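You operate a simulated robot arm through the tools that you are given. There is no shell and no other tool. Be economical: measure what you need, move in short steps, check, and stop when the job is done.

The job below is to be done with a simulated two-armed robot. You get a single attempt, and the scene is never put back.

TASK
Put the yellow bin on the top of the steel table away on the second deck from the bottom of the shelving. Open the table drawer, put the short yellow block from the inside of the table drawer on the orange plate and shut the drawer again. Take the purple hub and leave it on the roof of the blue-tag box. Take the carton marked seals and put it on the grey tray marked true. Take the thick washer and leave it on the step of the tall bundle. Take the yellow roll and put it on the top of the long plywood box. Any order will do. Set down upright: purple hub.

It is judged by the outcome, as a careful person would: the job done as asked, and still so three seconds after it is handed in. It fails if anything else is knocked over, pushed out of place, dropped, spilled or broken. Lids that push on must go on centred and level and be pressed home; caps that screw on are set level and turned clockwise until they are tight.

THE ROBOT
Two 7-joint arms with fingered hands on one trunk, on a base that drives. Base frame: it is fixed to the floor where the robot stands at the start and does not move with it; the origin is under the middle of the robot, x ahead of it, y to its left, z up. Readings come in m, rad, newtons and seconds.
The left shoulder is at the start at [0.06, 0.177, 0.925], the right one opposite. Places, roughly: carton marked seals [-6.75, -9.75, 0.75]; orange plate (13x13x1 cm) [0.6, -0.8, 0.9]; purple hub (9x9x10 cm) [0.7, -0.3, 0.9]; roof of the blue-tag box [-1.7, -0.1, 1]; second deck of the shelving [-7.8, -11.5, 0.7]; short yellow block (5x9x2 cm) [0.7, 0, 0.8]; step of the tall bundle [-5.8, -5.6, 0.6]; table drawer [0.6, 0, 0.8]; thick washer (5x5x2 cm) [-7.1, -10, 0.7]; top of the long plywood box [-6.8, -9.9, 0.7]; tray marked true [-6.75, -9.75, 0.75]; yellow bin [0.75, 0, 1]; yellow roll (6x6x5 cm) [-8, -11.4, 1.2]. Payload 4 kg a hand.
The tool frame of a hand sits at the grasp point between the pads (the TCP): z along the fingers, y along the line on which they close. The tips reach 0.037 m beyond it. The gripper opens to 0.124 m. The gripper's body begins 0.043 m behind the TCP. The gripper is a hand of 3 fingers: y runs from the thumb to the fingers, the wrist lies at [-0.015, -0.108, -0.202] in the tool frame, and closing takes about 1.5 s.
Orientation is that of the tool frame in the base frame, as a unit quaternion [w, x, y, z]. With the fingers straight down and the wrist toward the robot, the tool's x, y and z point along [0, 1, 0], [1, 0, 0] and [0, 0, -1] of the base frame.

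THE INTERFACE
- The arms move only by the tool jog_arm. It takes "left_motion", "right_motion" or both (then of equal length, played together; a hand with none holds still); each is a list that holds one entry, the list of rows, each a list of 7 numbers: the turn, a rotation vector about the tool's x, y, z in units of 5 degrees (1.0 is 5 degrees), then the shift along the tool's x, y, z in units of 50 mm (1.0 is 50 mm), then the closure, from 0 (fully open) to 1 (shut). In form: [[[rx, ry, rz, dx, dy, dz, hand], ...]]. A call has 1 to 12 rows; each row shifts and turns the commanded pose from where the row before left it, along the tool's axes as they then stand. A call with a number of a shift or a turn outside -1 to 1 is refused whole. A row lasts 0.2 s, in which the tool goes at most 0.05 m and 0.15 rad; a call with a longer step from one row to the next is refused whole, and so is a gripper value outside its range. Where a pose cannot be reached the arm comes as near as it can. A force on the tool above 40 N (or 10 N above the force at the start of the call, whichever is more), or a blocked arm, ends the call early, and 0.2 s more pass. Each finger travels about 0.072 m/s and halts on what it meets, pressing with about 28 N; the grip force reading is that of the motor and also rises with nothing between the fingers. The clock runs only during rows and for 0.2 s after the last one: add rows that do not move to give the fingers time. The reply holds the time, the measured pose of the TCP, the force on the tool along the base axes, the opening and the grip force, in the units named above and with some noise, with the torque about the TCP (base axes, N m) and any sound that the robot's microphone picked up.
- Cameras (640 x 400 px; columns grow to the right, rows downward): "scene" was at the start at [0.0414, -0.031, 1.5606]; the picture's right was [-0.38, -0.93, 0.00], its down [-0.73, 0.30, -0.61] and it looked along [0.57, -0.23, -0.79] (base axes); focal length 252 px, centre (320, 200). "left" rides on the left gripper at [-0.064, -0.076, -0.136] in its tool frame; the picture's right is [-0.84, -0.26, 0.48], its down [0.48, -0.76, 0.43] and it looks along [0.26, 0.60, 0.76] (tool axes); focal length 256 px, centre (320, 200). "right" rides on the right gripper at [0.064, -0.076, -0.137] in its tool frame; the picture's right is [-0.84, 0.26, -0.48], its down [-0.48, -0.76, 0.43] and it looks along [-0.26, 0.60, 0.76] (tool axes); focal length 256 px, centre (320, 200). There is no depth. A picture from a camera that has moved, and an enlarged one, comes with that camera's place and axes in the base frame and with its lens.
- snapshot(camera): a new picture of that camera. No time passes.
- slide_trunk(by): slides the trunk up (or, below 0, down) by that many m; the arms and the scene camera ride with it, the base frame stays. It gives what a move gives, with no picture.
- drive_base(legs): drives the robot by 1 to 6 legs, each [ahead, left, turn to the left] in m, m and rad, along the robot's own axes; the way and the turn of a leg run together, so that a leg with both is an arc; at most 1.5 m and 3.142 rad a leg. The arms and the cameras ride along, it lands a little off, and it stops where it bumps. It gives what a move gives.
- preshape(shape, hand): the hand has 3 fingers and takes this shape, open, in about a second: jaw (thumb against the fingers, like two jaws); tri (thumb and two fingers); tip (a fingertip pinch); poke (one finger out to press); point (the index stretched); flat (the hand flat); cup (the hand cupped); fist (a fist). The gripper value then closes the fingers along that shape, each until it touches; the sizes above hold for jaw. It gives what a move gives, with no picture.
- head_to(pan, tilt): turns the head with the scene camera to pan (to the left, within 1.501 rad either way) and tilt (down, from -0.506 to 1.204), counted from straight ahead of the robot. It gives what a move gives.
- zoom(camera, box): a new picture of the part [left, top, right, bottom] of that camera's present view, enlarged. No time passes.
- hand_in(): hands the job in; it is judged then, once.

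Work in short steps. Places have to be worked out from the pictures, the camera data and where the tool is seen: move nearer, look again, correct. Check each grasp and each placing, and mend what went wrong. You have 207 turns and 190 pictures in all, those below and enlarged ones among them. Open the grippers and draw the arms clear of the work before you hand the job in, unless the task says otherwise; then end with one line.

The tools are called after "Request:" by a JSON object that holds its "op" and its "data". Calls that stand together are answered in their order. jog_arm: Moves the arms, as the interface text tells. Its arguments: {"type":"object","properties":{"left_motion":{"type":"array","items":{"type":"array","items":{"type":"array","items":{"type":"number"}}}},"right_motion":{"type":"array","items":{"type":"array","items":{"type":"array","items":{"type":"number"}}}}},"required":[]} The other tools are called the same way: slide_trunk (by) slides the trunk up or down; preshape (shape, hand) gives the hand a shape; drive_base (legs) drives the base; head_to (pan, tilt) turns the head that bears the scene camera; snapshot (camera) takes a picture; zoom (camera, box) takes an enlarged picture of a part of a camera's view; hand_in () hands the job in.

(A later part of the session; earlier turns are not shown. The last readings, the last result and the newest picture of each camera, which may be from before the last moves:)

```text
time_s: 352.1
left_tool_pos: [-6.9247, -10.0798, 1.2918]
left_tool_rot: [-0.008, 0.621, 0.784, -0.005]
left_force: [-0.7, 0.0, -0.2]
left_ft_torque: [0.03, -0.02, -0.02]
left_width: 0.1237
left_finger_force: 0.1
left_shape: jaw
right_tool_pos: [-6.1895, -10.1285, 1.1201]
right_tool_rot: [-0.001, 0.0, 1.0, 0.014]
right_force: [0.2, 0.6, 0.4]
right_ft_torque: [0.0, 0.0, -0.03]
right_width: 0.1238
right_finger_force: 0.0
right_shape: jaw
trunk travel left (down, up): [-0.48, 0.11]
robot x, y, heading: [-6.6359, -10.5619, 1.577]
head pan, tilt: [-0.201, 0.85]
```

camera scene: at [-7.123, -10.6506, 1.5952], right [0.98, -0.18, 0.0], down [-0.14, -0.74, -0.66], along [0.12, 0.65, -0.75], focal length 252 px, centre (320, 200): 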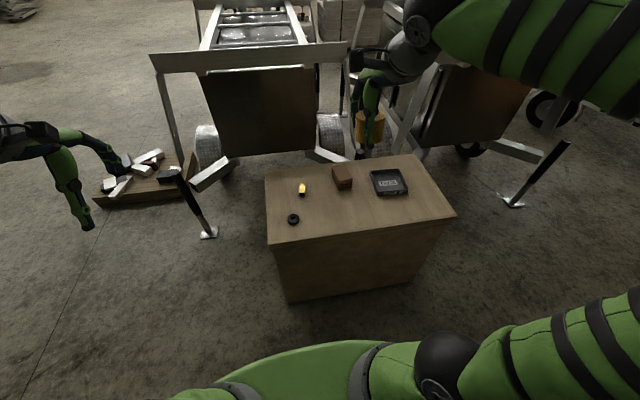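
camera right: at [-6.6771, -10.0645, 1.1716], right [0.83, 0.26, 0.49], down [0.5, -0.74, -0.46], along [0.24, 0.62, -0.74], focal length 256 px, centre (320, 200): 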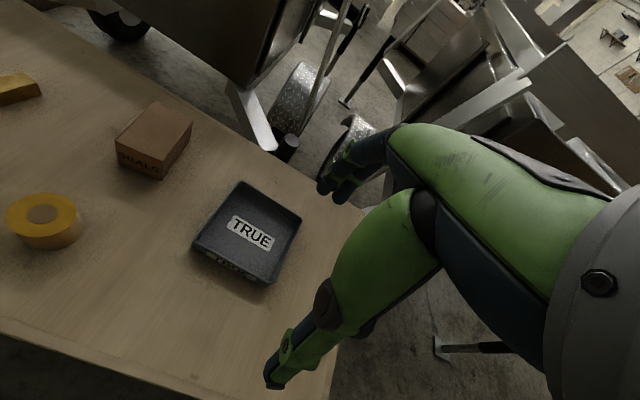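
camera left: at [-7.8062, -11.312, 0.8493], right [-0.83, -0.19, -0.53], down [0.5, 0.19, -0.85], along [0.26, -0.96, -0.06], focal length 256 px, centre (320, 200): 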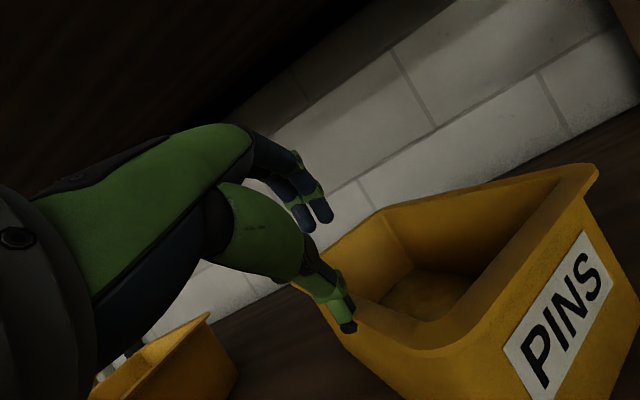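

Twist is right (13°). Move over the carton and lower to about 0.95, then check.

Request:
{"op": "jog_arm", "data": {"left_motion": [[[0, 0, 0, 0.786, 0.389, 0, 0], [0, 0, 0, 0.786, 0.389, 0, 0], [0, 0, 0, 0.786, 0.389, 0, 0], [0, 0, 0, 0.786, 0.389, 0, 0], [0, 0, 0, 0.786, 0.389, 0, 0], [0, 0, 0, 0.786, 0.389, 0, 0], [0, 0, 0, 0.786, 0.389, 0, 0], [0, 0, 0, 0, 0, 1, 0], [0, 0, 0, 0, 0, 1, 0], [0, 0, 0, 0, 0, 1, 0], [0, 0, 0, 0, 0, 1, 0], [0, 0, 0, 0, 0, 1, 0]]]}}

Request:
{"op": "jog_arm", "data": {"left_motion": [[[0, 0, 0, 0, 0, 0.9, 0], [0, 0, 0, 0, 0, 0.9, 0], [0, 0, 0, 0, 0, 0, 0]]]}}

Request:
{"op": "snapshot", "data": {"camera": "scene"}}

Request:
{"op": "snapshot", "data": {"camera": "left"}}

```text
time_s: 354.8
left_tool_pos: [-6.8676, -9.8204, 1.0371]
left_tool_rot: [-0.006, 0.62, 0.784, -0.005]
left_force: [-0.3, 0.8, 0.7]
left_ft_torque: [0.02, -0.02, 0.01]
left_width: 0.124
left_finger_force: 0.1
left_shape: jaw
left hand out of reach, approached as far as the arm can: row 7
right_tool_pos: [-6.1893, -10.1289, 1.1199]
right_tool_rot: [-0.002, 0.0, 1.0, 0.015]
right_force: [-0.2, -0.3, 0.3]
right_ft_torque: [0.01, -0.01, -0.02]
right_width: 0.1239
right_finger_force: 0.2
right_shape: jaw
trunk travel left (down, up): [-0.48, 0.11]
robot x, y, heading: [-6.6335, -10.5606, 1.57]
head pan, tilt: [-0.201, 0.85]
```

```text
time_s: 355.6
left_tool_pos: [-6.8701, -9.8229, 0.944]
left_tool_rot: [-0.006, 0.62, 0.785, -0.005]
left_force: [-0.4, 0.0, -0.8]
left_ft_torque: [0.01, 0.0, 0.04]
left_width: 0.1241
left_finger_force: 0.1
left_shape: jaw
right_tool_pos: [-6.1896, -10.1291, 1.1198]
right_tool_rot: [-0.002, 0.0, 1.0, 0.014]
right_force: [0.1, -0.3, 0.0]
right_ft_torque: [0.01, 0.0, 0.0]
right_width: 0.1239
right_finger_force: 0.1
right_shape: jaw
trunk travel left (down, up): [-0.48, 0.11]
robot x, y, heading: [-6.6376, -10.5596, 1.574]
head pan, tilt: [-0.201, 0.85]
```

```text
70 pictures are left
camera scene: at [-6.6171, -10.5155, 1.5952], right [0.98, -0.2, 0.0], down [-0.15, -0.74, -0.66], along [0.13, 0.65, -0.75], focal length 252 px, centre (320, 200)
```

scene: 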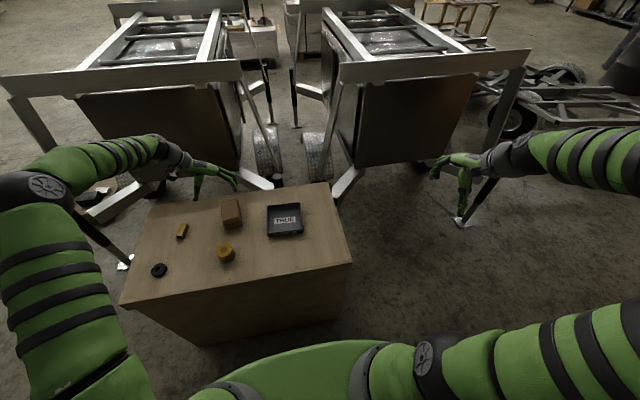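

```text
69 pictures are left
camera left: at [-6.9274, -9.9009, 1.0814], right [-0.07, -0.87, -0.48], down [-0.86, 0.3, -0.42], along [0.51, 0.39, -0.77], focal length 256 px, centre (320, 200)
```

left: 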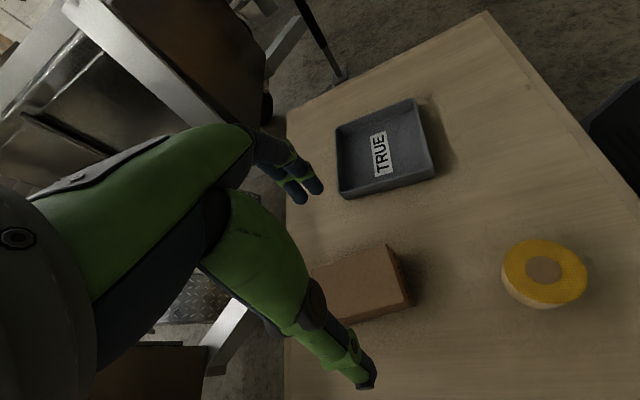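

Carton confirmed at (−6.855,−9.781). Fine shift, then down to TCP 0.77 and look.

Request:
{"op": "jog_arm", "data": {"left_motion": [[[0, 0, 0, 0.375, 0.24, 0.3, 0], [0, 0, 0, 0.375, 0.24, 0.5, 0], [0, 0, 0, 0, 0, 0.8, 0], [0, 0, 0, 0, 0, 0.8, 0], [0, 0, 0, 0, 0, 0.6, 0], [0, 0, 0, 0, 0, 0.46, 0], [0, 0, 0, 0, 0, 0, 0]]]}}

Request:
{"op": "snapshot", "data": {"camera": "left"}}

Request:
{"op": "zoom", "data": {"camera": "scene", "box": [140, 140, 340, 265]}}

```text
time_s: 357.1
left_tool_pos: [-6.8569, -9.7787, 0.7707]
left_tool_rot: [-0.007, 0.62, 0.784, -0.005]
left_force: [0.7, -0.1, -0.2]
left_ft_torque: [0.02, 0.04, 0.0]
left_width: 0.1236
left_finger_force: 0.1
left_shape: jaw
right_tool_pos: [-6.1883, -10.1272, 1.1204]
right_tool_rot: [-0.002, 0.001, 1.0, 0.015]
right_force: [0.8, 0.5, 0.1]
right_ft_torque: [0.0, 0.0, 0.01]
right_width: 0.1239
right_finger_force: 0.1
right_shape: jaw
trunk travel left (down, up): [-0.48, 0.11]
robot x, y, heading: [-6.6342, -10.5581, 1.571]
head pan, tilt: [-0.201, 0.85]
```

```text
68 pictures are left
camera left: at [-6.9137, -9.8561, 0.9074], right [-0.07, -0.87, -0.48], down [-0.86, 0.3, -0.42], along [0.51, 0.39, -0.77], focal length 256 px, centre (320, 200)
```

left: 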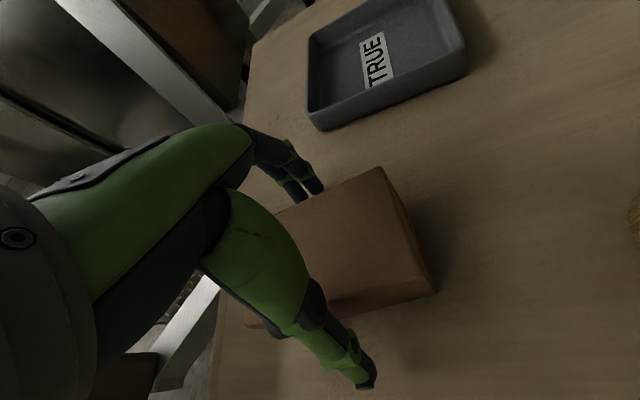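

```text
3.20 times, centred on (240, 202) of scene
camera zoom: at [-6.6171, -10.5153, 1.5952], right [0.98, -0.2, 0.0], down [-0.15, -0.74, -0.66], along [0.13, 0.65, -0.75], focal length 805 px, centre (576, 192)
```

zoom: 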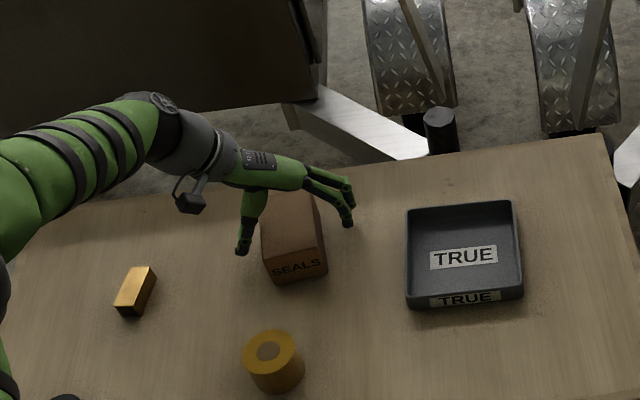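

Well aligned across the carton. Close and lift.

Request:
{"op": "jog_arm", "data": {"left_motion": [[[0, 0, 0, 0, 0, 0.08, 0], [0, 0, 0, 0, 0, 0, 0.3], [0, 0, 0, 0, 0, 0, 0.6], [0, 0, 0, 0, 0, 0, 1], [0, 0, 0, 0, 0, 0, 1], [0, 0, 0, 0, 0, 0, 1], [0, 0, 0, 0, 0, 0, 1], [0, 0, 0, 0, 0, -0.5, 1], [0, 0, 0, 0, 0, -0.8, 1], [0, 0, 0, 0, 0, -0.6, 1], [0, 0, 0, 0, 0, 0, 1]]]}}

Request:
{"op": "zoom", "data": {"camera": "scene", "box": [140, 140, 340, 265]}}

```text
time_s: 359.6
left_tool_pos: [-6.8554, -9.7801, 0.8628]
left_tool_rot: [-0.007, 0.621, 0.784, -0.005]
left_force: [0.1, -0.7, -2.6]
left_ft_torque: [0.01, -0.01, -0.01]
left_width: 0.0878
left_finger_force: 28.3
left_shape: jaw
right_tool_pos: [-6.1883, -10.1279, 1.1177]
right_tool_rot: [-0.001, 0.0, 1.0, 0.014]
right_force: [0.3, 0.6, 0.8]
right_ft_torque: [-0.01, -0.04, 0.01]
right_width: 0.1237
right_finger_force: 0.0
right_shape: jaw
trunk travel left (down, up): [-0.48, 0.11]
robot x, y, heading: [-6.6374, -10.5602, 1.571]
head pan, tilt: [-0.201, 0.85]
```

```text
3.20 times, centred on (240, 202) of scene
camera zoom: at [-6.6173, -10.5149, 1.5951], right [0.98, -0.2, 0.0], down [-0.15, -0.74, -0.66], along [0.13, 0.65, -0.75], focal length 805 px, centre (576, 192)
```

zoom: 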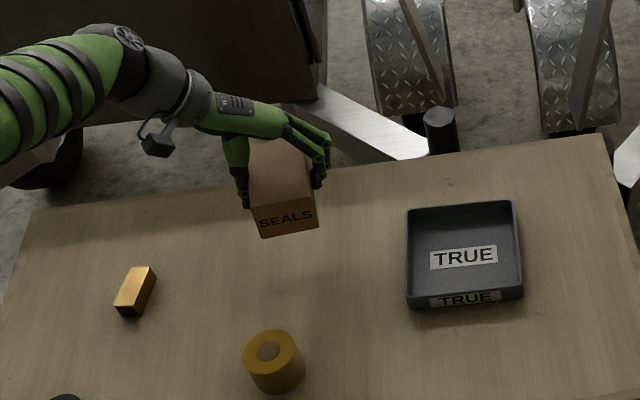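

Carton lifted. Align to tray yaw (rotate ~18°) and carry it over the tray centre (−6.632,−9.842).

Request:
{"op": "jog_arm", "data": {"left_motion": [[[0, 0, 0.9, 0, 0, 0, 1], [0, 0, 0.9, 0, 0, 0, 1], [0, 0, 0.9, 0, 0, 0, 1], [0, 0, 0.9, 0, 0, 0, 1], [0, 0, 0, -0.17, 0.912, 0, 1], [0, 0, 0, -0.17, 0.912, 0, 1], [0, 0, 0, -0.17, 0.912, 0, 1], [0, 0, 0, -0.17, 0.912, 0, 1], [0, 0, 0, -0.16, 0.912, 0, 1], [0, 0, 0, 0, 0, 0, 1]]]}}

Request:
{"op": "zoom", "data": {"camera": "scene", "box": [180, 140, 380, 265]}}

Request:
{"op": "snapshot", "data": {"camera": "left"}}

```text
time_s: 361.8
left_tool_pos: [-6.6323, -9.8388, 0.8593]
left_tool_rot: [-0.005, 0.736, 0.677, -0.006]
left_force: [-0.3, -1.1, -2.9]
left_ft_torque: [0.03, 0.04, -0.02]
left_width: 0.088
left_finger_force: 27.5
left_shape: jaw
right_tool_pos: [-6.19, -10.1283, 1.1197]
right_tool_rot: [-0.001, -0.001, 1.0, 0.014]
right_force: [-0.4, 0.7, 0.4]
right_ft_torque: [0.0, 0.01, -0.01]
right_width: 0.1238
right_finger_force: 0.0
right_shape: jaw
trunk travel left (down, up): [-0.48, 0.11]
robot x, y, heading: [-6.6343, -10.5588, 1.573]
head pan, tilt: [-0.201, 0.85]
```

```text
3.20 times, centred on (280, 202) of scene
camera zoom: at [-6.6174, -10.5151, 1.5952], right [0.98, -0.2, 0.0], down [-0.15, -0.74, -0.66], along [0.13, 0.65, -0.75], focal length 805 px, centre (448, 192)
```

zoom: 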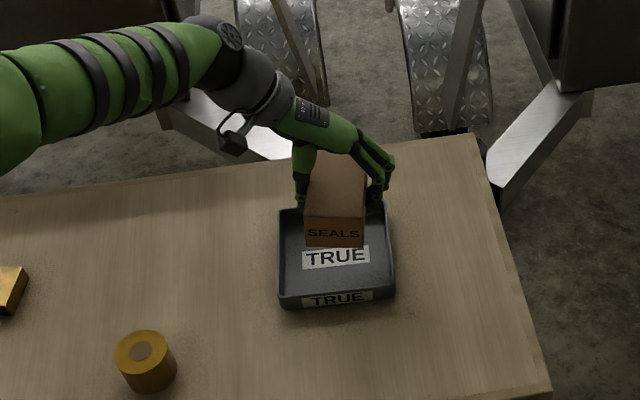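

```text
64 pictures are left
camera left: at [-6.7107, -9.8951, 0.9969], right [-0.33, -0.81, -0.48], down [-0.73, 0.54, -0.42], along [0.6, 0.21, -0.77], focal length 256 px, centre (320, 200)
```

left: 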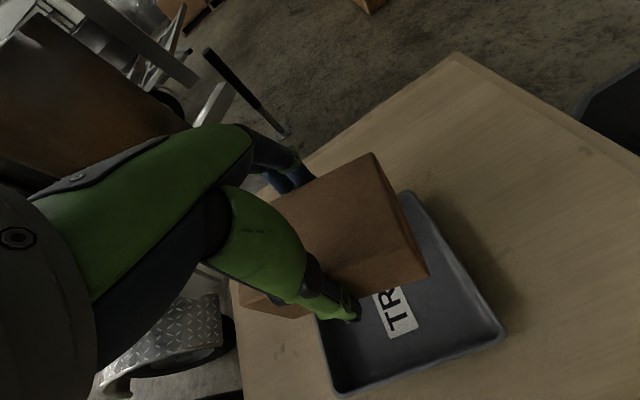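

Centred over the tray. Lower gently to contact (≈0.775).

Request:
{"op": "jog_arm", "data": {"left_motion": [[[0, 0, 0, -0.15, 0, 0.6, 1], [0, 0, 0, 0, 0, 0.6, 1], [0, 0, 0, 0, 0, 0.3, 1], [0, 0, 0, 0, 0, 0.12, 1], [0, 0, 0, 0, 0, 0.1, 1], [0, 0, 0, 0, 0, 0.08, 1], [0, 0, 0, 0, 0, 0, 1]]]}}

Request:
{"op": "zoom", "data": {"camera": "scene", "box": [180, 140, 380, 265]}}

```text
time_s: 363.4
left_tool_pos: [-6.6353, -9.8476, 0.773]
left_tool_rot: [-0.007, 0.735, 0.678, -0.004]
left_force: [-4.3, 0.0, 23.8]
left_ft_torque: [-0.19, -0.96, -0.15]
left_width: 0.0877
left_finger_force: 27.5
left_shape: jaw
right_tool_pos: [-6.1885, -10.13, 1.1205]
right_tool_rot: [-0.002, 0.0, 1.0, 0.015]
right_force: [0.2, 0.3, 0.7]
right_ft_torque: [0.04, -0.01, -0.01]
right_width: 0.1239
right_finger_force: 0.0
right_shape: jaw
trunk travel left (down, up): [-0.48, 0.11]
robot x, y, heading: [-6.636, -10.5604, 1.576]
head pan, tilt: [-0.201, 0.85]
```

```text
3.20 times, centred on (280, 202) of scene
camera zoom: at [-6.6176, -10.5175, 1.5956], right [0.98, -0.2, 0.0], down [-0.15, -0.74, -0.66], along [0.13, 0.65, -0.75], focal length 805 px, centre (448, 192)
```

zoom: 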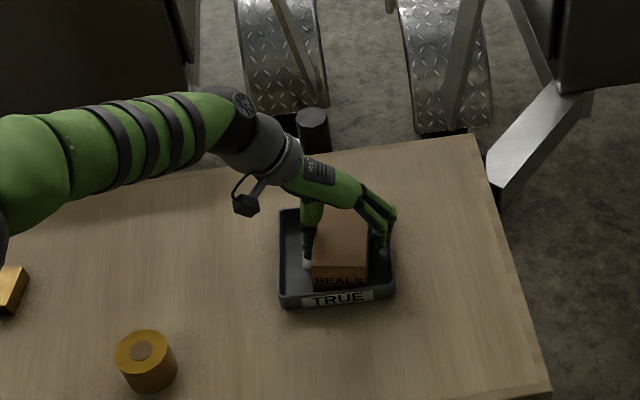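

Seated, but the fingers sit close to the tray's right wall. Lift slightly, shift 1.2 cm left, and re-lower before opening a little.

Request:
{"op": "jog_arm", "data": {"left_motion": [[[0, 0, 0, 0, 0, -0.3, 1], [0, 0, 0, 0, -0.24, 0, 1], [0, 0, 0, 0, 0, 0.14, 1], [0, 0, 0, 0, 0, 0.1, 1], [0, 0, 0, 0, 0, 0, 1]]]}}

Request:
{"op": "zoom", "data": {"camera": "scene", "box": [220, 160, 320, 222]}}

```text
time_s: 364.6
left_tool_pos: [-6.6455, -9.8462, 0.7731]
left_tool_rot: [-0.006, 0.735, 0.678, -0.005]
left_force: [-0.5, -0.3, 8.4]
left_ft_torque: [-0.08, -0.38, -0.06]
left_width: 0.088
left_finger_force: 28.5
left_shape: jaw
right_tool_pos: [-6.1907, -10.1288, 1.1205]
right_tool_rot: [-0.002, 0.001, 1.0, 0.014]
right_force: [0.6, -0.9, 0.1]
right_ft_torque: [-0.01, -0.05, 0.01]
right_width: 0.1238
right_finger_force: 0.1
right_shape: jaw
trunk travel left (down, up): [-0.48, 0.11]
robot x, y, heading: [-6.6359, -10.5544, 1.573]
head pan, tilt: [-0.201, 0.85]
```

```text
6.40 times, centred on (270, 191) of scene
camera zoom: at [-6.6173, -10.5161, 1.5954], right [0.98, -0.2, 0.0], down [-0.15, -0.74, -0.66], along [0.13, 0.65, -0.75], focal length 1609 px, centre (640, 258)
```

zoom: 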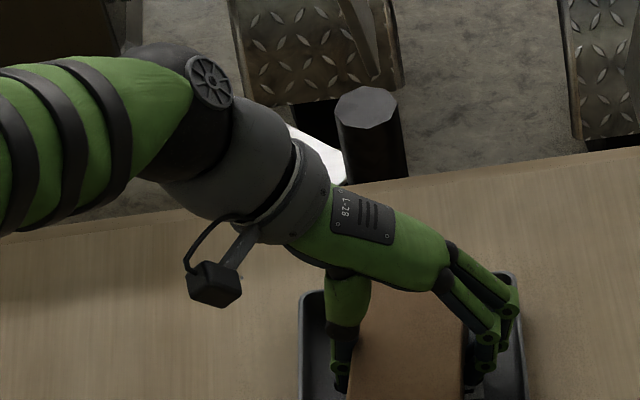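

Now open just slightly and rise straight up.

Request:
{"op": "jog_arm", "data": {"left_motion": [[[0, 0, 0, 0, 0, 0, 0.22], [0, 0, 0, 0, 0, 0, 0.2], [0, 0, 0, 0, 0, 0, 0.2], [0, 0, 0, 0, 0, -0.3, 0.2], [0, 0, 0, 0, 0, -0.6, 0.2], [0, 0, 0, 0, 0, -0.9, 0.1], [0, 0, 0, 0, 0, -0.9, 0], [0, 0, 0, 0, 0, -0.9, 0], [0, 0, 0, 0, 0, -0.9, 0]]]}}

Request:
{"op": "zoom", "data": {"camera": "scene", "box": [180, 140, 380, 265]}}

```text
time_s: 366.6
left_tool_pos: [-6.6459, -9.8473, 0.9972]
left_tool_rot: [-0.006, 0.735, 0.678, -0.006]
left_force: [-0.1, 0.2, -1.3]
left_ft_torque: [0.02, 0.0, 0.01]
left_width: 0.1237
left_finger_force: 0.0
left_shape: jaw
right_tool_pos: [-6.1889, -10.1285, 1.1191]
right_tool_rot: [-0.001, 0.0, 1.0, 0.013]
right_force: [-0.4, -0.1, -0.5]
right_ft_torque: [0.0, -0.02, -0.04]
right_width: 0.1239
right_finger_force: 0.1
right_shape: jaw
trunk travel left (down, up): [-0.48, 0.11]
robot x, y, heading: [-6.6352, -10.5599, 1.572]
head pan, tilt: [-0.201, 0.85]
```

```text
3.20 times, centred on (280, 202) of scene
camera zoom: at [-6.617, -10.5158, 1.5951], right [0.98, -0.2, 0.0], down [-0.15, -0.74, -0.66], along [0.13, 0.65, -0.75], focal length 805 px, centre (448, 192)
```

zoom: 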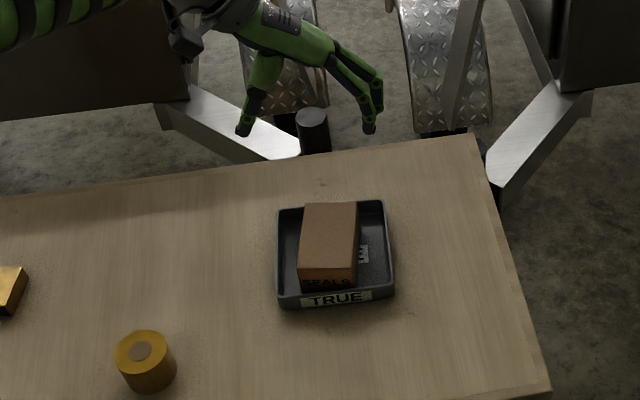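

SEALS carton is in the TRUE tray. Next the washer: crab left 0.42 m and look with the left camera.

Request:
{"op": "drive_base", "data": {"legs": [[0, 0.42, 0]]}}

Request:
{"op": "snapshot", "data": {"camera": "left"}}

Request:
{"op": "zoom", "data": {"camera": "scene", "box": [200, 150, 400, 275]}}

```text
time_s: 369.1
left_tool_pos: [-7.0674, -9.8473, 0.9961]
left_tool_rot: [-0.006, 0.735, 0.678, -0.005]
left_force: [0.2, -0.1, -0.1]
left_ft_torque: [-0.03, -0.02, -0.01]
left_width: 0.1237
left_finger_force: 0.1
left_shape: jaw
right_tool_pos: [-6.6121, -10.1282, 1.1192]
right_tool_rot: [-0.001, -0.001, 1.0, 0.013]
right_force: [-0.6, -0.1, -0.5]
right_ft_torque: [0.01, 0.02, 0.01]
right_width: 0.1239
right_finger_force: 0.0
right_shape: jaw
trunk travel left (down, up): [-0.48, 0.11]
robot x, y, heading: [-7.0571, -10.5619, 1.574]
head pan, tilt: [-0.201, 0.85]
```

```text
60 pictures are left
camera left: at [-7.1471, -9.9033, 1.1336], right [-0.33, -0.81, -0.48], down [-0.72, 0.54, -0.42], along [0.6, 0.21, -0.77], focal length 256 px, centre (320, 200)
```

left: 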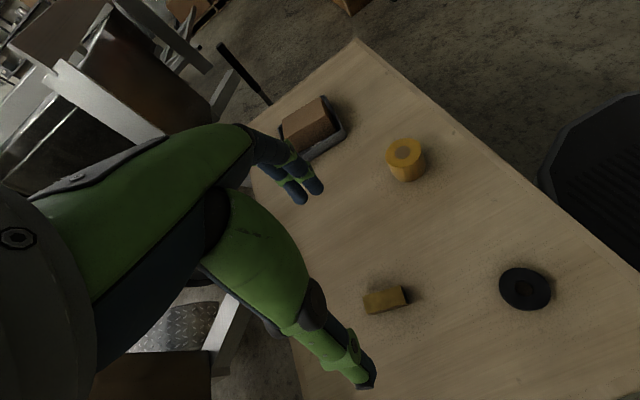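

```text
3.20 times, centred on (300, 212) of scene
camera zoom: at [-7.0404, -10.5157, 1.5952], right [0.98, -0.2, 0.0], down [-0.15, -0.74, -0.66], along [0.13, 0.65, -0.75], focal length 805 px, centre (384, 160)
```

zoom: 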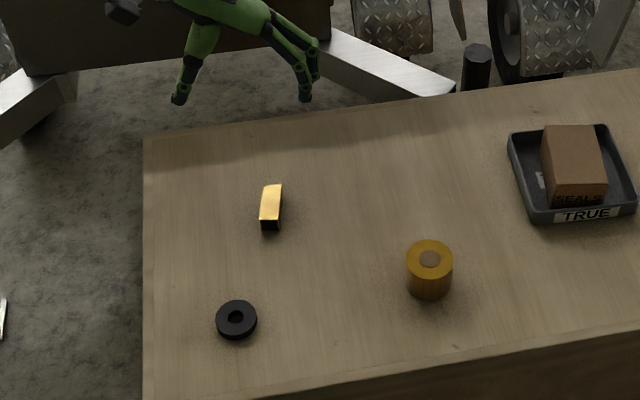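

Washer at (−7.119,−9.980). Move over and descend to just above the surface, then check.

Request:
{"op": "jog_arm", "data": {"left_motion": [[[0, 0, 0, -0.91, -0.27, 0, 0], [0, 0, 0, -0.91, -0.27, 0, 0], [0, 0, 0, -0.91, -0.27, 0, 0], [0, 0, 0, 0, 0, 0.9, 0], [0, 0, 0, 0, 0, 0.9, 0], [0, 0, 0, 0, 0, 0.9, 0], [0, 0, 0, 0, 0, 0.9, 0], [0, 0, 0, 0, 0, 0.9, 0.2], [0, 0, 0, 0, 0, 0.3, 0.3], [0, 0, 0, 0, 0, 0, 0.3]]]}}

Request:
{"op": "snapshot", "data": {"camera": "left"}}

Request:
{"op": "zoom", "data": {"camera": "scene", "box": [200, 200, 320, 275]}}

```text
time_s: 371.3
left_tool_pos: [-7.123, -9.9797, 0.758]
left_tool_rot: [-0.006, 0.736, 0.677, -0.005]
left_force: [-0.1, -1.7, 8.2]
left_ft_torque: [-0.17, -0.44, -0.1]
left_width: 0.0867
left_finger_force: 0.0
left_shape: jaw
right_tool_pos: [-6.6125, -10.1311, 1.1199]
right_tool_rot: [-0.002, 0.0, 1.0, 0.015]
right_force: [1.0, -0.7, 0.3]
right_ft_torque: [-0.02, -0.03, 0.01]
right_width: 0.1237
right_finger_force: 0.1
right_shape: jaw
trunk travel left (down, up): [-0.48, 0.11]
robot x, y, heading: [-7.0565, -10.5578, 1.571]
head pan, tilt: [-0.201, 0.85]
```

```text
58 pictures are left
camera left: at [-7.2023, -10.0353, 0.8953], right [-0.33, -0.81, -0.48], down [-0.72, 0.54, -0.42], along [0.6, 0.21, -0.77], focal length 256 px, centre (320, 200)
```

left: 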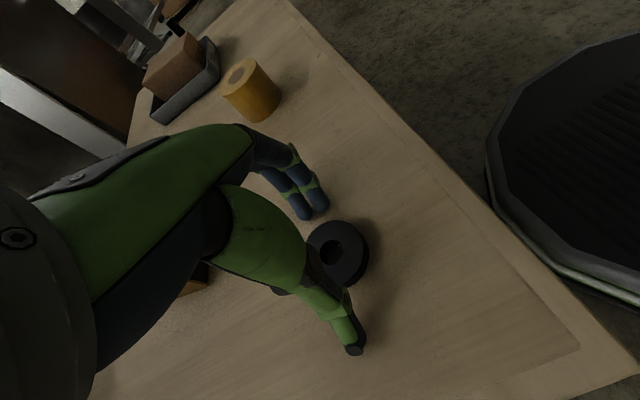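

```text
5.33 times, centred on (260, 238) of scene
camera zoom: at [-7.0396, -10.5164, 1.5953], right [0.98, -0.2, 0.0], down [-0.15, -0.74, -0.66], along [0.13, 0.65, -0.75], focal length 1341 px, centre (640, 0)
```

zoom: 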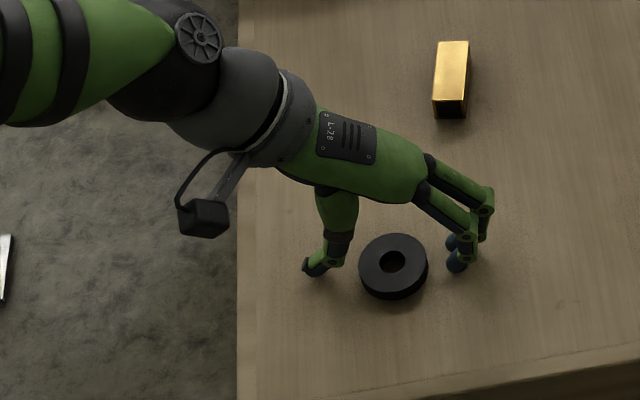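

Fingertips touch the box top (z≈0.72). Ease up 4 mm and close on the washer.

Request:
{"op": "jog_arm", "data": {"left_motion": [[[0, 0, 0, 0, 0, -0.25, 0.3], [0, 0, 0, 0, 0, 0, 0.6], [0, 0, 0, 0, 0, 0, 1], [0, 0, 0, 0, 0, 0, 1], [0, 0, 0, 0, 0, 0, 1], [0, 0, 0, 0, 0, 0, 1]]]}}

Request:
{"op": "snapshot", "data": {"camera": "left"}}

```text
time_s: 372.7
left_tool_pos: [-7.1224, -9.9796, 0.77]
left_tool_rot: [-0.006, 0.735, 0.678, -0.006]
left_force: [1.6, -1.1, 4.4]
left_ft_torque: [-0.07, -0.06, 0.01]
left_width: 0.0
left_finger_force: 27.9
left_shape: jaw
right_tool_pos: [-6.6123, -10.1285, 1.1203]
right_tool_rot: [-0.002, 0.0, 1.0, 0.014]
right_force: [0.3, -0.1, 0.7]
right_ft_torque: [-0.02, 0.04, -0.02]
right_width: 0.1238
right_finger_force: 0.0
right_shape: jaw
trunk travel left (down, up): [-0.48, 0.11]
robot x, y, heading: [-7.0617, -10.5591, 1.574]
head pan, tilt: [-0.201, 0.85]
```

```text
56 pictures are left
camera left: at [-7.2023, -10.0355, 0.9071], right [-0.33, -0.81, -0.48], down [-0.72, 0.54, -0.42], along [0.6, 0.21, -0.77], focal length 256 px, centre (320, 200)
```

left: 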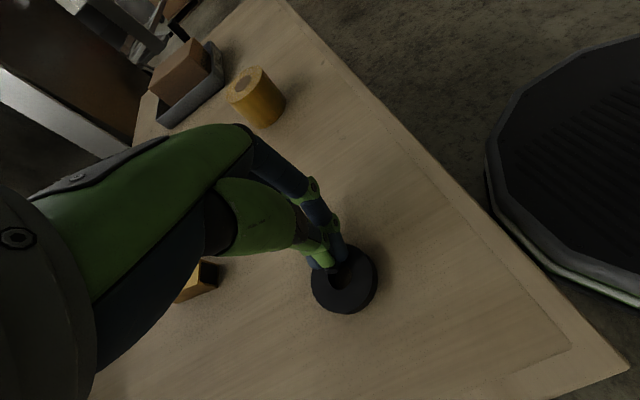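

Fingers closed above the washer. Reopen, lower back to surface contact (TCP≈0.757) and close without rising.

Request:
{"op": "jog_arm", "data": {"left_motion": [[[0, 0, 0, 0, 0, -0.3, 1], [0, 0, 0, 0, 0, 0, 0.5], [0, 0, 0, 0, 0, 0, 0.3], [0, 0, 0, 0, 0, 0, 0.3], [0, 0, 0, 0, 0, 0.25, 0.3], [0, 0, 0, 0, 0, 0.27, 0.3], [0, 0, 0, 0, 0, 0, 0.3], [0, 0, 0, 0, 0, 0, 0.6], [0, 0, 0, 0, 0, 0, 1], [0, 0, 0, 0, 0, 0, 1], [0, 0, 0, 0, 0, 0, 1], [0, 0, 0, 0, 0, 0, 1]]]}}

Request:
{"op": "snapshot", "data": {"camera": "left"}}

```text
time_s: 375.3
left_tool_pos: [-7.1247, -9.9787, 0.759]
left_tool_rot: [-0.007, 0.736, 0.677, -0.005]
left_force: [-4.9, 2.4, 10.0]
left_ft_torque: [0.07, 0.33, -0.01]
left_width: 0.0451
left_finger_force: 28.1
left_shape: jaw
right_tool_pos: [-6.6126, -10.1294, 1.1199]
right_tool_rot: [-0.002, 0.001, 1.0, 0.014]
right_force: [-0.2, 1.6, 0.6]
right_ft_torque: [0.04, -0.02, 0.0]
right_width: 0.1239
right_finger_force: 0.0
right_shape: jaw
trunk travel left (down, up): [-0.48, 0.11]
robot x, y, heading: [-7.054, -10.5591, 1.573]
head pan, tilt: [-0.201, 0.85]
```

```text
55 pictures are left
camera left: at [-7.2034, -10.0357, 0.896], right [-0.33, -0.81, -0.48], down [-0.73, 0.54, -0.42], along [0.6, 0.21, -0.77], focal length 256 px, centre (320, 200)
```

left: 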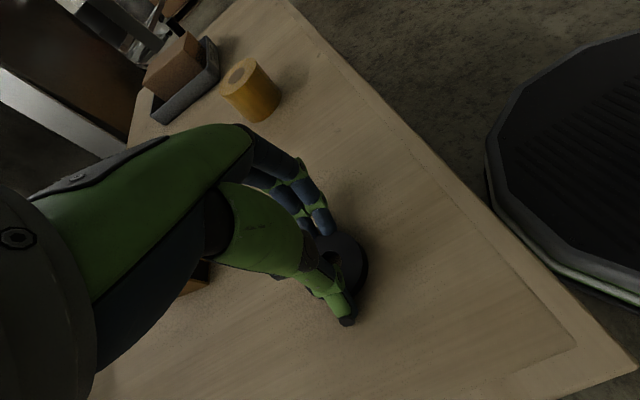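

Gripped on a chord (4.5 cm). Lift and check that it is held.

Request:
{"op": "jog_arm", "data": {"left_motion": [[[0, 0, 0, 0, 0, -0.3, 1], [0, 0, 0, 0, 0, -0.6, 1], [0, 0, 0, 0, 0, -0.8, 1], [0, 0, 0, 0, 0, 0, 1]]]}}

Request:
{"op": "snapshot", "data": {"camera": "left"}}

Request:
{"op": "zoom", "data": {"camera": "scene", "box": [200, 180, 320, 255]}}

```text
time_s: 376.3
left_tool_pos: [-7.1222, -9.9775, 0.845]
left_tool_rot: [-0.005, 0.736, 0.677, -0.007]
left_force: [-0.3, 0.3, 0.3]
left_ft_torque: [0.01, 0.03, 0.0]
left_width: 0.0439
left_finger_force: 28.0
left_shape: jaw
right_tool_pos: [-6.6128, -10.1288, 1.1196]
right_tool_rot: [-0.001, 0.0, 1.0, 0.014]
right_force: [-0.2, 0.6, -0.2]
right_ft_torque: [0.01, 0.01, 0.0]
right_width: 0.1234
right_finger_force: 0.1
right_shape: jaw
trunk travel left (down, up): [-0.48, 0.11]
robot x, y, heading: [-7.0565, -10.5613, 1.57]
head pan, tilt: [-0.201, 0.85]
```

```text
54 pictures are left
camera left: at [-7.2013, -10.0338, 0.982], right [-0.33, -0.81, -0.48], down [-0.73, 0.54, -0.42], along [0.6, 0.21, -0.77], focal length 256 px, centre (320, 200)
```

left: 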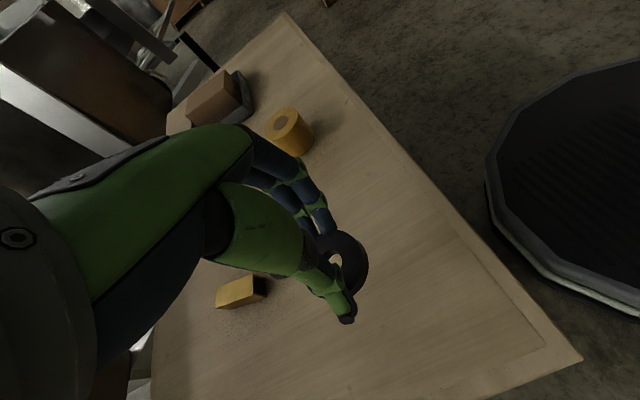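

```text
5.33 times, centred on (260, 218) of scene
camera zoom: at [-7.0396, -10.5155, 1.5951], right [0.98, -0.2, 0.0], down [-0.15, -0.74, -0.66], along [0.13, 0.65, -0.75], focal length 1341 px, centre (640, 107)
```

zoom: 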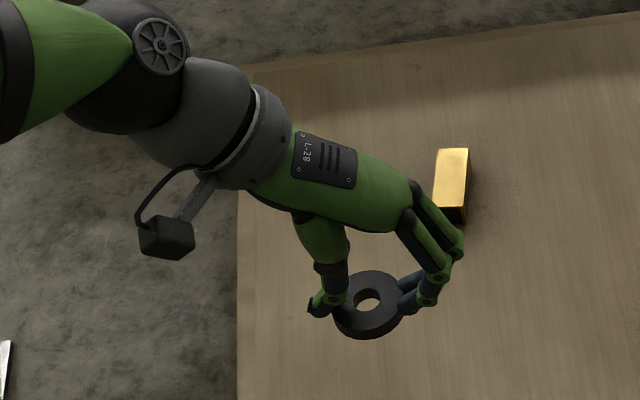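

Held off-centre; safer to set it back and regrip 1 cm further south.

Request:
{"op": "jog_arm", "data": {"left_motion": [[[0, 0, 0, 0, 0, 0.8, 1], [0, 0, 0, 0, 0, 0.6, 1], [0, 0, 0, 0, 0, 0.32, 1], [0, 0, 0, 0, 0, 0, 0.5], [0, 0, 0, 0, 0, 0, 0.3], [0, 0, 0, 0, 0, 0, 0.3], [0, 0, 0, -0.24, 0, 0, 0.3], [0, 0, 0, 0, 0, 0, 0.6], [0, 0, 0, 0, 0, 0, 1], [0, 0, 0, 0, 0, 0, 1], [0, 0, 0, 0, 0, 0, 1]]]}}

Request:
{"op": "jog_arm", "data": {"left_motion": [[[0, 0, 0, 0, 0, -0.3, 1], [0, 0, 0, 0, 0, -0.6, 1], [0, 0, 0, 0, 0, -0.9, 1], [0, 0, 0, 0, 0, -0.9, 1], [0, 0, 0, 0, 0, 0, 1]]]}}

Request:
{"op": "zoom", "data": {"camera": "scene", "box": [200, 180, 320, 255]}}

```text
time_s: 378.7
left_tool_pos: [-7.1233, -9.9908, 0.7591]
left_tool_rot: [-0.005, 0.736, 0.677, -0.005]
left_force: [-4.4, -2.3, 6.5]
left_ft_torque: [0.03, 0.13, -0.01]
left_width: 0.0392
left_finger_force: 27.7
left_shape: jaw
right_tool_pos: [-6.6111, -10.1296, 1.1203]
right_tool_rot: [-0.001, 0.0, 1.0, 0.014]
right_force: [0.0, -0.3, 0.3]
right_ft_torque: [-0.02, -0.01, -0.01]
right_width: 0.1239
right_finger_force: 0.0
right_shape: jaw
trunk travel left (down, up): [-0.48, 0.11]
robot x, y, heading: [-7.057, -10.5611, 1.57]
head pan, tilt: [-0.201, 0.85]
```

```text
time_s: 379.9
left_tool_pos: [-7.123, -9.9938, 0.8919]
left_tool_rot: [-0.004, 0.736, 0.677, -0.006]
left_force: [-1.1, 0.6, 0.1]
left_ft_torque: [0.02, 0.01, 0.01]
left_width: 0.0381
left_finger_force: 27.8
left_shape: jaw
right_tool_pos: [-6.6117, -10.1286, 1.1191]
right_tool_rot: [-0.002, 0.0, 1.0, 0.014]
right_force: [-0.2, 0.8, -0.7]
right_ft_torque: [0.0, -0.03, -0.02]
right_width: 0.1237
right_finger_force: 0.1
right_shape: jaw
trunk travel left (down, up): [-0.48, 0.11]
robot x, y, heading: [-7.0593, -10.5559, 1.573]
head pan, tilt: [-0.201, 0.85]
```

```text
5.33 times, centred on (260, 218) of scene
camera zoom: at [-7.0397, -10.5155, 1.5951], right [0.98, -0.2, 0.0], down [-0.15, -0.74, -0.66], along [0.13, 0.65, -0.75], focal length 1341 px, centre (640, 107)
```

zoom: 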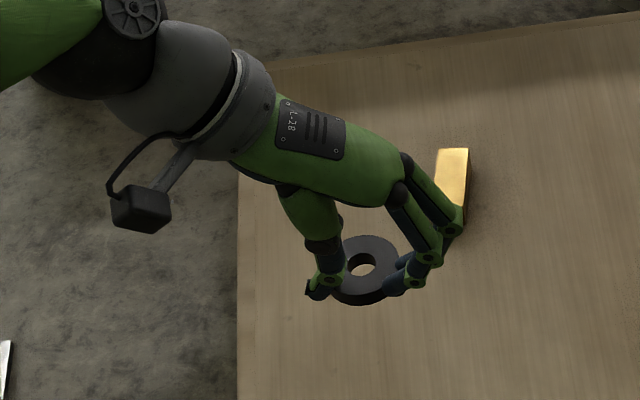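

The earlier position was actually the better-centred one (wider grip). Set down, shift back 1.1 cm and regrip.

Request:
{"op": "jog_arm", "data": {"left_motion": [[[0, 0, 0, 0, 0, 0.9, 1], [0, 0, 0, 0, 0, 0.9, 1], [0, 0, 0, 0, 0, 0.6, 1], [0, 0, 0, 0, 0, 0.27, 1], [0, 0, 0, 0, 0, 0, 0.5], [0, 0, 0, 0, 0, 0, 0.3], [0, 0, 0, 0, 0, 0, 0.3], [0, 0, 0, 0.24, 0.05, 0, 0.3], [0, 0, 0, 0, 0, 0, 0.6], [0, 0, 0, 0, 0, 0, 1], [0, 0, 0, 0, 0, 0, 1], [0, 0, 0, 0, 0, 0, 1]]]}}

Request:
{"op": "jog_arm", "data": {"left_motion": [[[0, 0, 0, 0, 0, -0.3, 1], [0, 0, 0, 0, 0, -0.6, 1], [0, 0, 0, 0, 0, -0.9, 1], [0, 0, 0, 0, 0, -0.9, 1], [0, 0, 0, 0, 0, 0, 1]]]}}

Request:
{"op": "zoom", "data": {"camera": "scene", "box": [200, 180, 320, 255]}}

```text
time_s: 382.5
left_tool_pos: [-7.1224, -9.9799, 0.7577]
left_tool_rot: [-0.007, 0.736, 0.677, -0.006]
left_force: [-2.3, 1.1, 6.8]
left_ft_torque: [0.02, 0.26, 0.01]
left_width: 0.0456
left_finger_force: 28.1
left_shape: jaw
right_tool_pos: [-6.6115, -10.1296, 1.1185]
right_tool_rot: [-0.001, 0.0, 1.0, 0.015]
right_force: [-0.1, -1.0, 0.0]
right_ft_torque: [-0.03, 0.02, -0.01]
right_width: 0.1235
right_finger_force: 0.0
right_shape: jaw
trunk travel left (down, up): [-0.48, 0.11]
robot x, y, heading: [-7.0558, -10.5586, 1.576]
head pan, tilt: [-0.201, 0.85]
```

```text
time_s: 383.7
left_tool_pos: [-7.117, -9.9799, 0.8926]
left_tool_rot: [-0.006, 0.735, 0.678, -0.007]
left_force: [0.1, 0.5, 0.3]
left_ft_torque: [0.02, 0.03, -0.01]
left_width: 0.0456
left_finger_force: 28.4
left_shape: jaw
right_tool_pos: [-6.6113, -10.1287, 1.1183]
right_tool_rot: [-0.002, 0.001, 1.0, 0.013]
right_force: [-0.4, 0.6, 0.5]
right_ft_torque: [-0.01, -0.01, -0.01]
right_width: 0.124
right_finger_force: 0.0
right_shape: jaw
trunk travel left (down, up): [-0.48, 0.11]
robot x, y, heading: [-7.0557, -10.559, 1.572]
head pan, tilt: [-0.201, 0.85]
```

```text
5.33 times, centred on (260, 218) of scene
camera zoom: at [-7.0397, -10.5155, 1.5951], right [0.98, -0.2, 0.0], down [-0.15, -0.74, -0.66], along [0.13, 0.65, -0.75], focal length 1341 px, centre (640, 107)
```

zoom: 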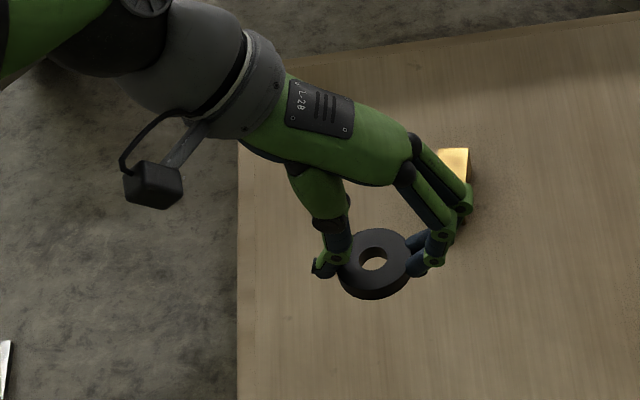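

Good grip. Raise the washer, crab west out of the aisle, then northwest, and survey toward the bundle.

Request:
{"op": "jog_arm", "data": {"left_motion": [[[0, 0, 0, 0, 0, -0.9, 1], [0, 0, 0, 0, 0, -0.9, 1], [0, 0, 0, 0, 0, -0.9, 1], [0, 0, 0, 0, 0, -0.9, 1], [0, 0, 0, 0, 0, -0.9, 1]]]}}

Request:
{"op": "drive_base", "data": {"legs": [[0, 1.2, 0], [0.4, 0.35, 0], [0.6, 0.6, 0]]}}

Request:
{"op": "head_to", "data": {"pan": -0.4, "tilt": 0.35}}

Request:
{"op": "snapshot", "data": {"camera": "scene"}}

```text
time_s: 384.9
left_tool_pos: [-7.1147, -9.9829, 1.1201]
left_tool_rot: [-0.006, 0.736, 0.677, -0.006]
left_force: [0.0, 0.4, -0.6]
left_ft_torque: [0.02, -0.02, -0.01]
left_width: 0.0451
left_finger_force: 28.0
left_shape: jaw
right_tool_pos: [-6.6133, -10.1291, 1.1189]
right_tool_rot: [-0.001, 0.0, 1.0, 0.014]
right_force: [0.4, -0.2, -1.0]
right_ft_torque: [0.02, -0.02, 0.01]
right_width: 0.1238
right_finger_force: 0.0
right_shape: jaw
trunk travel left (down, up): [-0.48, 0.11]
robot x, y, heading: [-7.0571, -10.5582, 1.572]
head pan, tilt: [-0.201, 0.85]
```

```text
time_s: 397.8
left_tool_pos: [-9.2716, -8.9895, 1.1193]
left_tool_rot: [-0.006, 0.737, 0.676, -0.006]
left_force: [0.1, 0.1, -1.4]
left_ft_torque: [-0.02, 0.01, -0.03]
left_width: 0.0451
left_finger_force: 27.5
left_shape: jaw
right_tool_pos: [-8.7684, -9.1392, 1.1181]
right_tool_rot: [-0.002, 0.001, 1.0, 0.014]
right_force: [-0.9, -0.2, 0.2]
right_ft_torque: [0.02, -0.01, -0.02]
right_width: 0.124
right_finger_force: 0.1
right_shape: jaw
trunk travel left (down, up): [-0.48, 0.11]
robot x, y, heading: [-9.2143, -9.5683, 1.576]
head pan, tilt: [-0.201, 0.85]
```

```text
time_s: 398.8
left_tool_pos: [-9.2717, -8.9913, 1.119]
left_tool_rot: [-0.006, 0.737, 0.676, -0.006]
left_force: [-0.8, 0.8, -1.0]
left_ft_torque: [0.03, -0.02, -0.02]
left_width: 0.0453
left_finger_force: 28.0
left_shape: jaw
right_tool_pos: [-8.768, -9.1394, 1.1188]
right_tool_rot: [-0.001, 0.002, 1.0, 0.013]
right_force: [-0.1, 0.1, 0.6]
right_ft_torque: [0.0, -0.01, 0.0]
right_width: 0.1238
right_finger_force: 0.1
right_shape: jaw
trunk travel left (down, up): [-0.48, 0.11]
robot x, y, heading: [-9.2133, -9.5688, 1.569]
head pan, tilt: [-0.4, 0.351]
```

```text
50 pictures are left
camera scene: at [-9.1762, -9.5158, 1.6388], right [0.92, -0.39, 0.0], down [-0.13, -0.32, -0.94], along [0.37, 0.86, -0.34], focal length 252 px, centre (320, 200)
```

scene: 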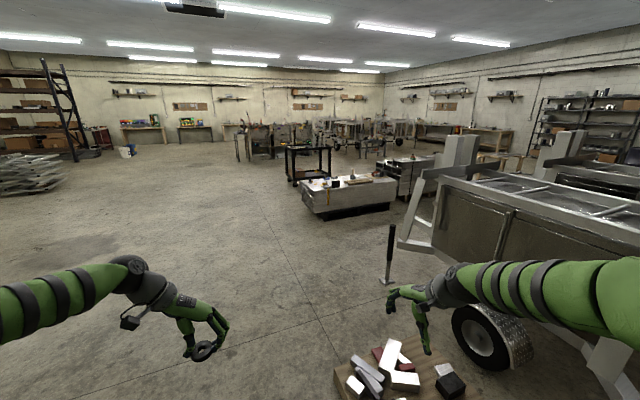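

Zoom on the bundles.

Request:
{"op": "zoom", "data": {"camera": "scene", "box": [270, 130, 450, 230]}}

```text
3.56 times, centred on (360, 180) of scene
camera zoom: at [-9.1762, -9.5158, 1.6388], right [0.92, -0.39, 0.0], down [-0.13, -0.32, -0.94], along [0.37, 0.86, -0.34], focal length 894 px, centre (178, 271)
```

zoom: 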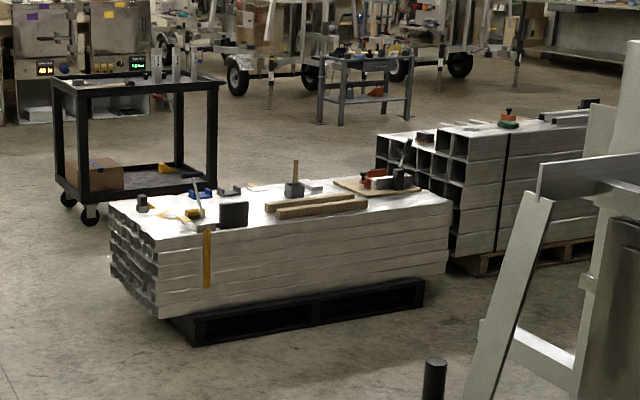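

The tall tube bundle's west end is near (−5.87,−5.7); I'll approach from the open south-west: drive north then crab east along y≈−7.

Request:
{"op": "drive_base", "data": {"legs": [[0, 0.17, 0], [1.3, 0, 0], [1.27, 0, 0], [0, -1.4, 0]]}}

Request:
{"op": "head_to", "data": {"pan": -0.9, "tilt": 0.45}}

Request:
{"op": "snapshot", "data": {"camera": "scene"}}

```text
time_s: 418.9
left_tool_pos: [-7.9561, -6.4854, 1.1194]
left_tool_rot: [-0.006, 0.75, 0.662, -0.006]
left_force: [-0.3, 0.3, -0.7]
left_ft_torque: [0.0, 0.01, -0.01]
left_width: 0.0454
left_finger_force: 27.6
left_shape: jaw
right_tool_pos: [-7.4598, -6.6558, 1.1196]
right_tool_rot: [-0.002, 0.021, 1.0, 0.014]
right_force: [0.5, -0.3, 0.4]
right_ft_torque: [0.01, 0.01, 0.01]
right_width: 0.1239
right_finger_force: 0.0
right_shape: jaw
trunk travel left (down, up): [-0.48, 0.11]
robot x, y, heading: [-7.9231, -7.0685, 1.53]
head pan, tilt: [-0.4, 0.351]
```

```text
time_s: 419.8
left_tool_pos: [-7.9583, -6.4866, 1.1189]
left_tool_rot: [-0.006, 0.75, 0.661, -0.006]
left_force: [-0.7, -0.3, -0.8]
left_ft_torque: [0.02, -0.01, -0.02]
left_width: 0.0451
left_finger_force: 27.5
left_shape: jaw
right_tool_pos: [-7.4602, -6.6552, 1.1192]
right_tool_rot: [-0.001, 0.022, 1.0, 0.013]
right_force: [0.1, 0.6, 1.1]
right_ft_torque: [0.03, -0.01, -0.02]
right_width: 0.124
right_finger_force: 0.0
right_shape: jaw
trunk travel left (down, up): [-0.48, 0.11]
robot x, y, heading: [-7.9261, -7.065, 1.53]
head pan, tilt: [-0.901, 0.45]
```

```text
48 pictures are left
camera scene: at [-7.8497, -7.0448, 1.6296], right [0.59, -0.81, 0.0], down [-0.35, -0.26, -0.9], along [0.73, 0.53, -0.44], focal length 252 px, centre (320, 200)
```

scene: 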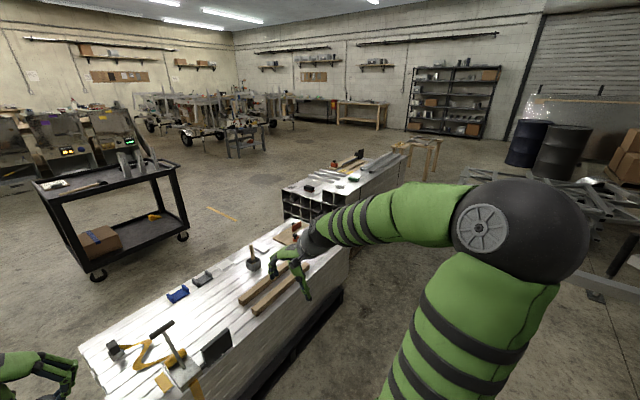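

Zoom on the tall bundle.

Request:
{"op": "zoom", "data": {"camera": "scene", "box": [260, 130, 420, 230]}}

```text
4.00 times, centred on (340, 180) of scene
camera zoom: at [-7.8497, -7.0448, 1.6296], right [0.59, -0.81, 0.0], down [-0.35, -0.26, -0.9], along [0.73, 0.53, -0.44], focal length 1006 px, centre (240, 280)
```

zoom: 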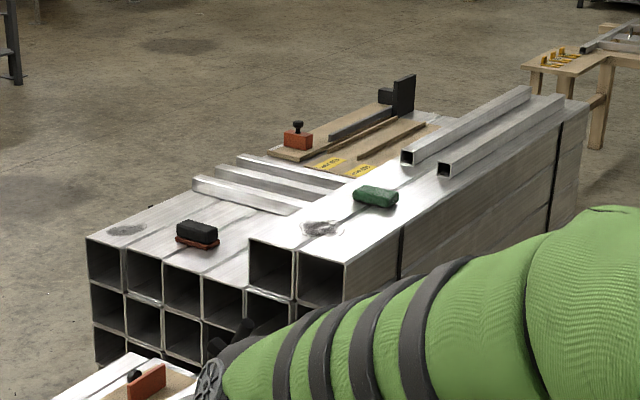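

The step is the lower north side of the tall bundle, free zone around (−5.87,−5.55); I'll go round to the north. Path: west, north past the low bundle and cart, then east.

Request:
{"op": "drive_base", "data": {"legs": [[0, 0.5, 0.04], [1.4, 0, 0], [1.4, 0, 0], [1.05, 0, 0], [0, -1.3, 0]]}}

Request:
{"op": "head_to", "data": {"pan": -1.0, "tilt": 0.5}}

Request:
{"op": "snapshot", "data": {"camera": "scene"}}

```text
time_s: 446.8
left_tool_pos: [-7.2021, -2.6543, 1.1194]
left_tool_rot: [-0.006, 0.734, 0.679, -0.006]
left_force: [0.2, 0.1, -0.7]
left_ft_torque: [0.02, 0.02, -0.02]
left_width: 0.0451
left_finger_force: 28.6
left_shape: jaw
right_tool_pos: [-6.6973, -2.8001, 1.1197]
right_tool_rot: [-0.002, -0.002, 1.0, 0.014]
right_force: [-0.4, 0.0, -0.4]
right_ft_torque: [-0.01, 0.0, 0.0]
right_width: 0.1239
right_finger_force: 0.1
right_shape: jaw
trunk travel left (down, up): [-0.48, 0.11]
robot x, y, heading: [-7.1423, -3.2361, 1.575]
head pan, tilt: [-0.901, 0.45]
```

```text
time_s: 447.5
left_tool_pos: [-7.2012, -2.654, 1.1178]
left_tool_rot: [-0.006, 0.734, 0.679, -0.007]
left_force: [0.0, -0.8, -0.3]
left_ft_torque: [0.0, 0.01, -0.01]
left_width: 0.0452
left_finger_force: 27.5
left_shape: jaw
right_tool_pos: [-6.6975, -2.7996, 1.12]
right_tool_rot: [-0.002, -0.001, 1.0, 0.014]
right_force: [1.2, 0.7, -1.0]
right_ft_torque: [-0.01, -0.01, -0.02]
right_width: 0.1239
right_finger_force: 0.0
right_shape: jaw
trunk travel left (down, up): [-0.48, 0.11]
robot x, y, heading: [-7.1417, -3.231, 1.577]
head pan, tilt: [-1.0, 0.499]
```

```text
46 pictures are left
camera scene: at [-7.0625, -3.2156, 1.6252], right [0.54, -0.84, 0.0], down [-0.4, -0.26, -0.88], along [0.74, 0.48, -0.48], focal length 252 px, centre (320, 200)
```

scene: 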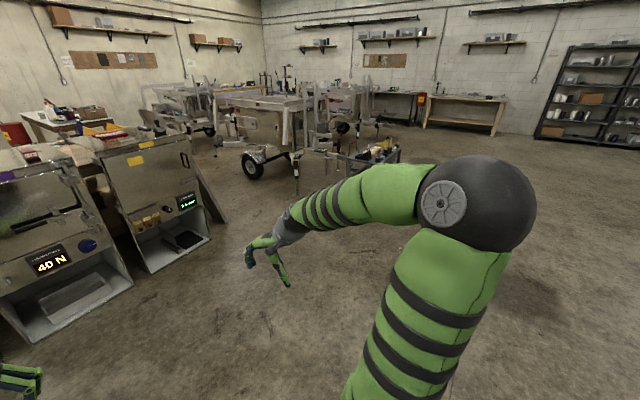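

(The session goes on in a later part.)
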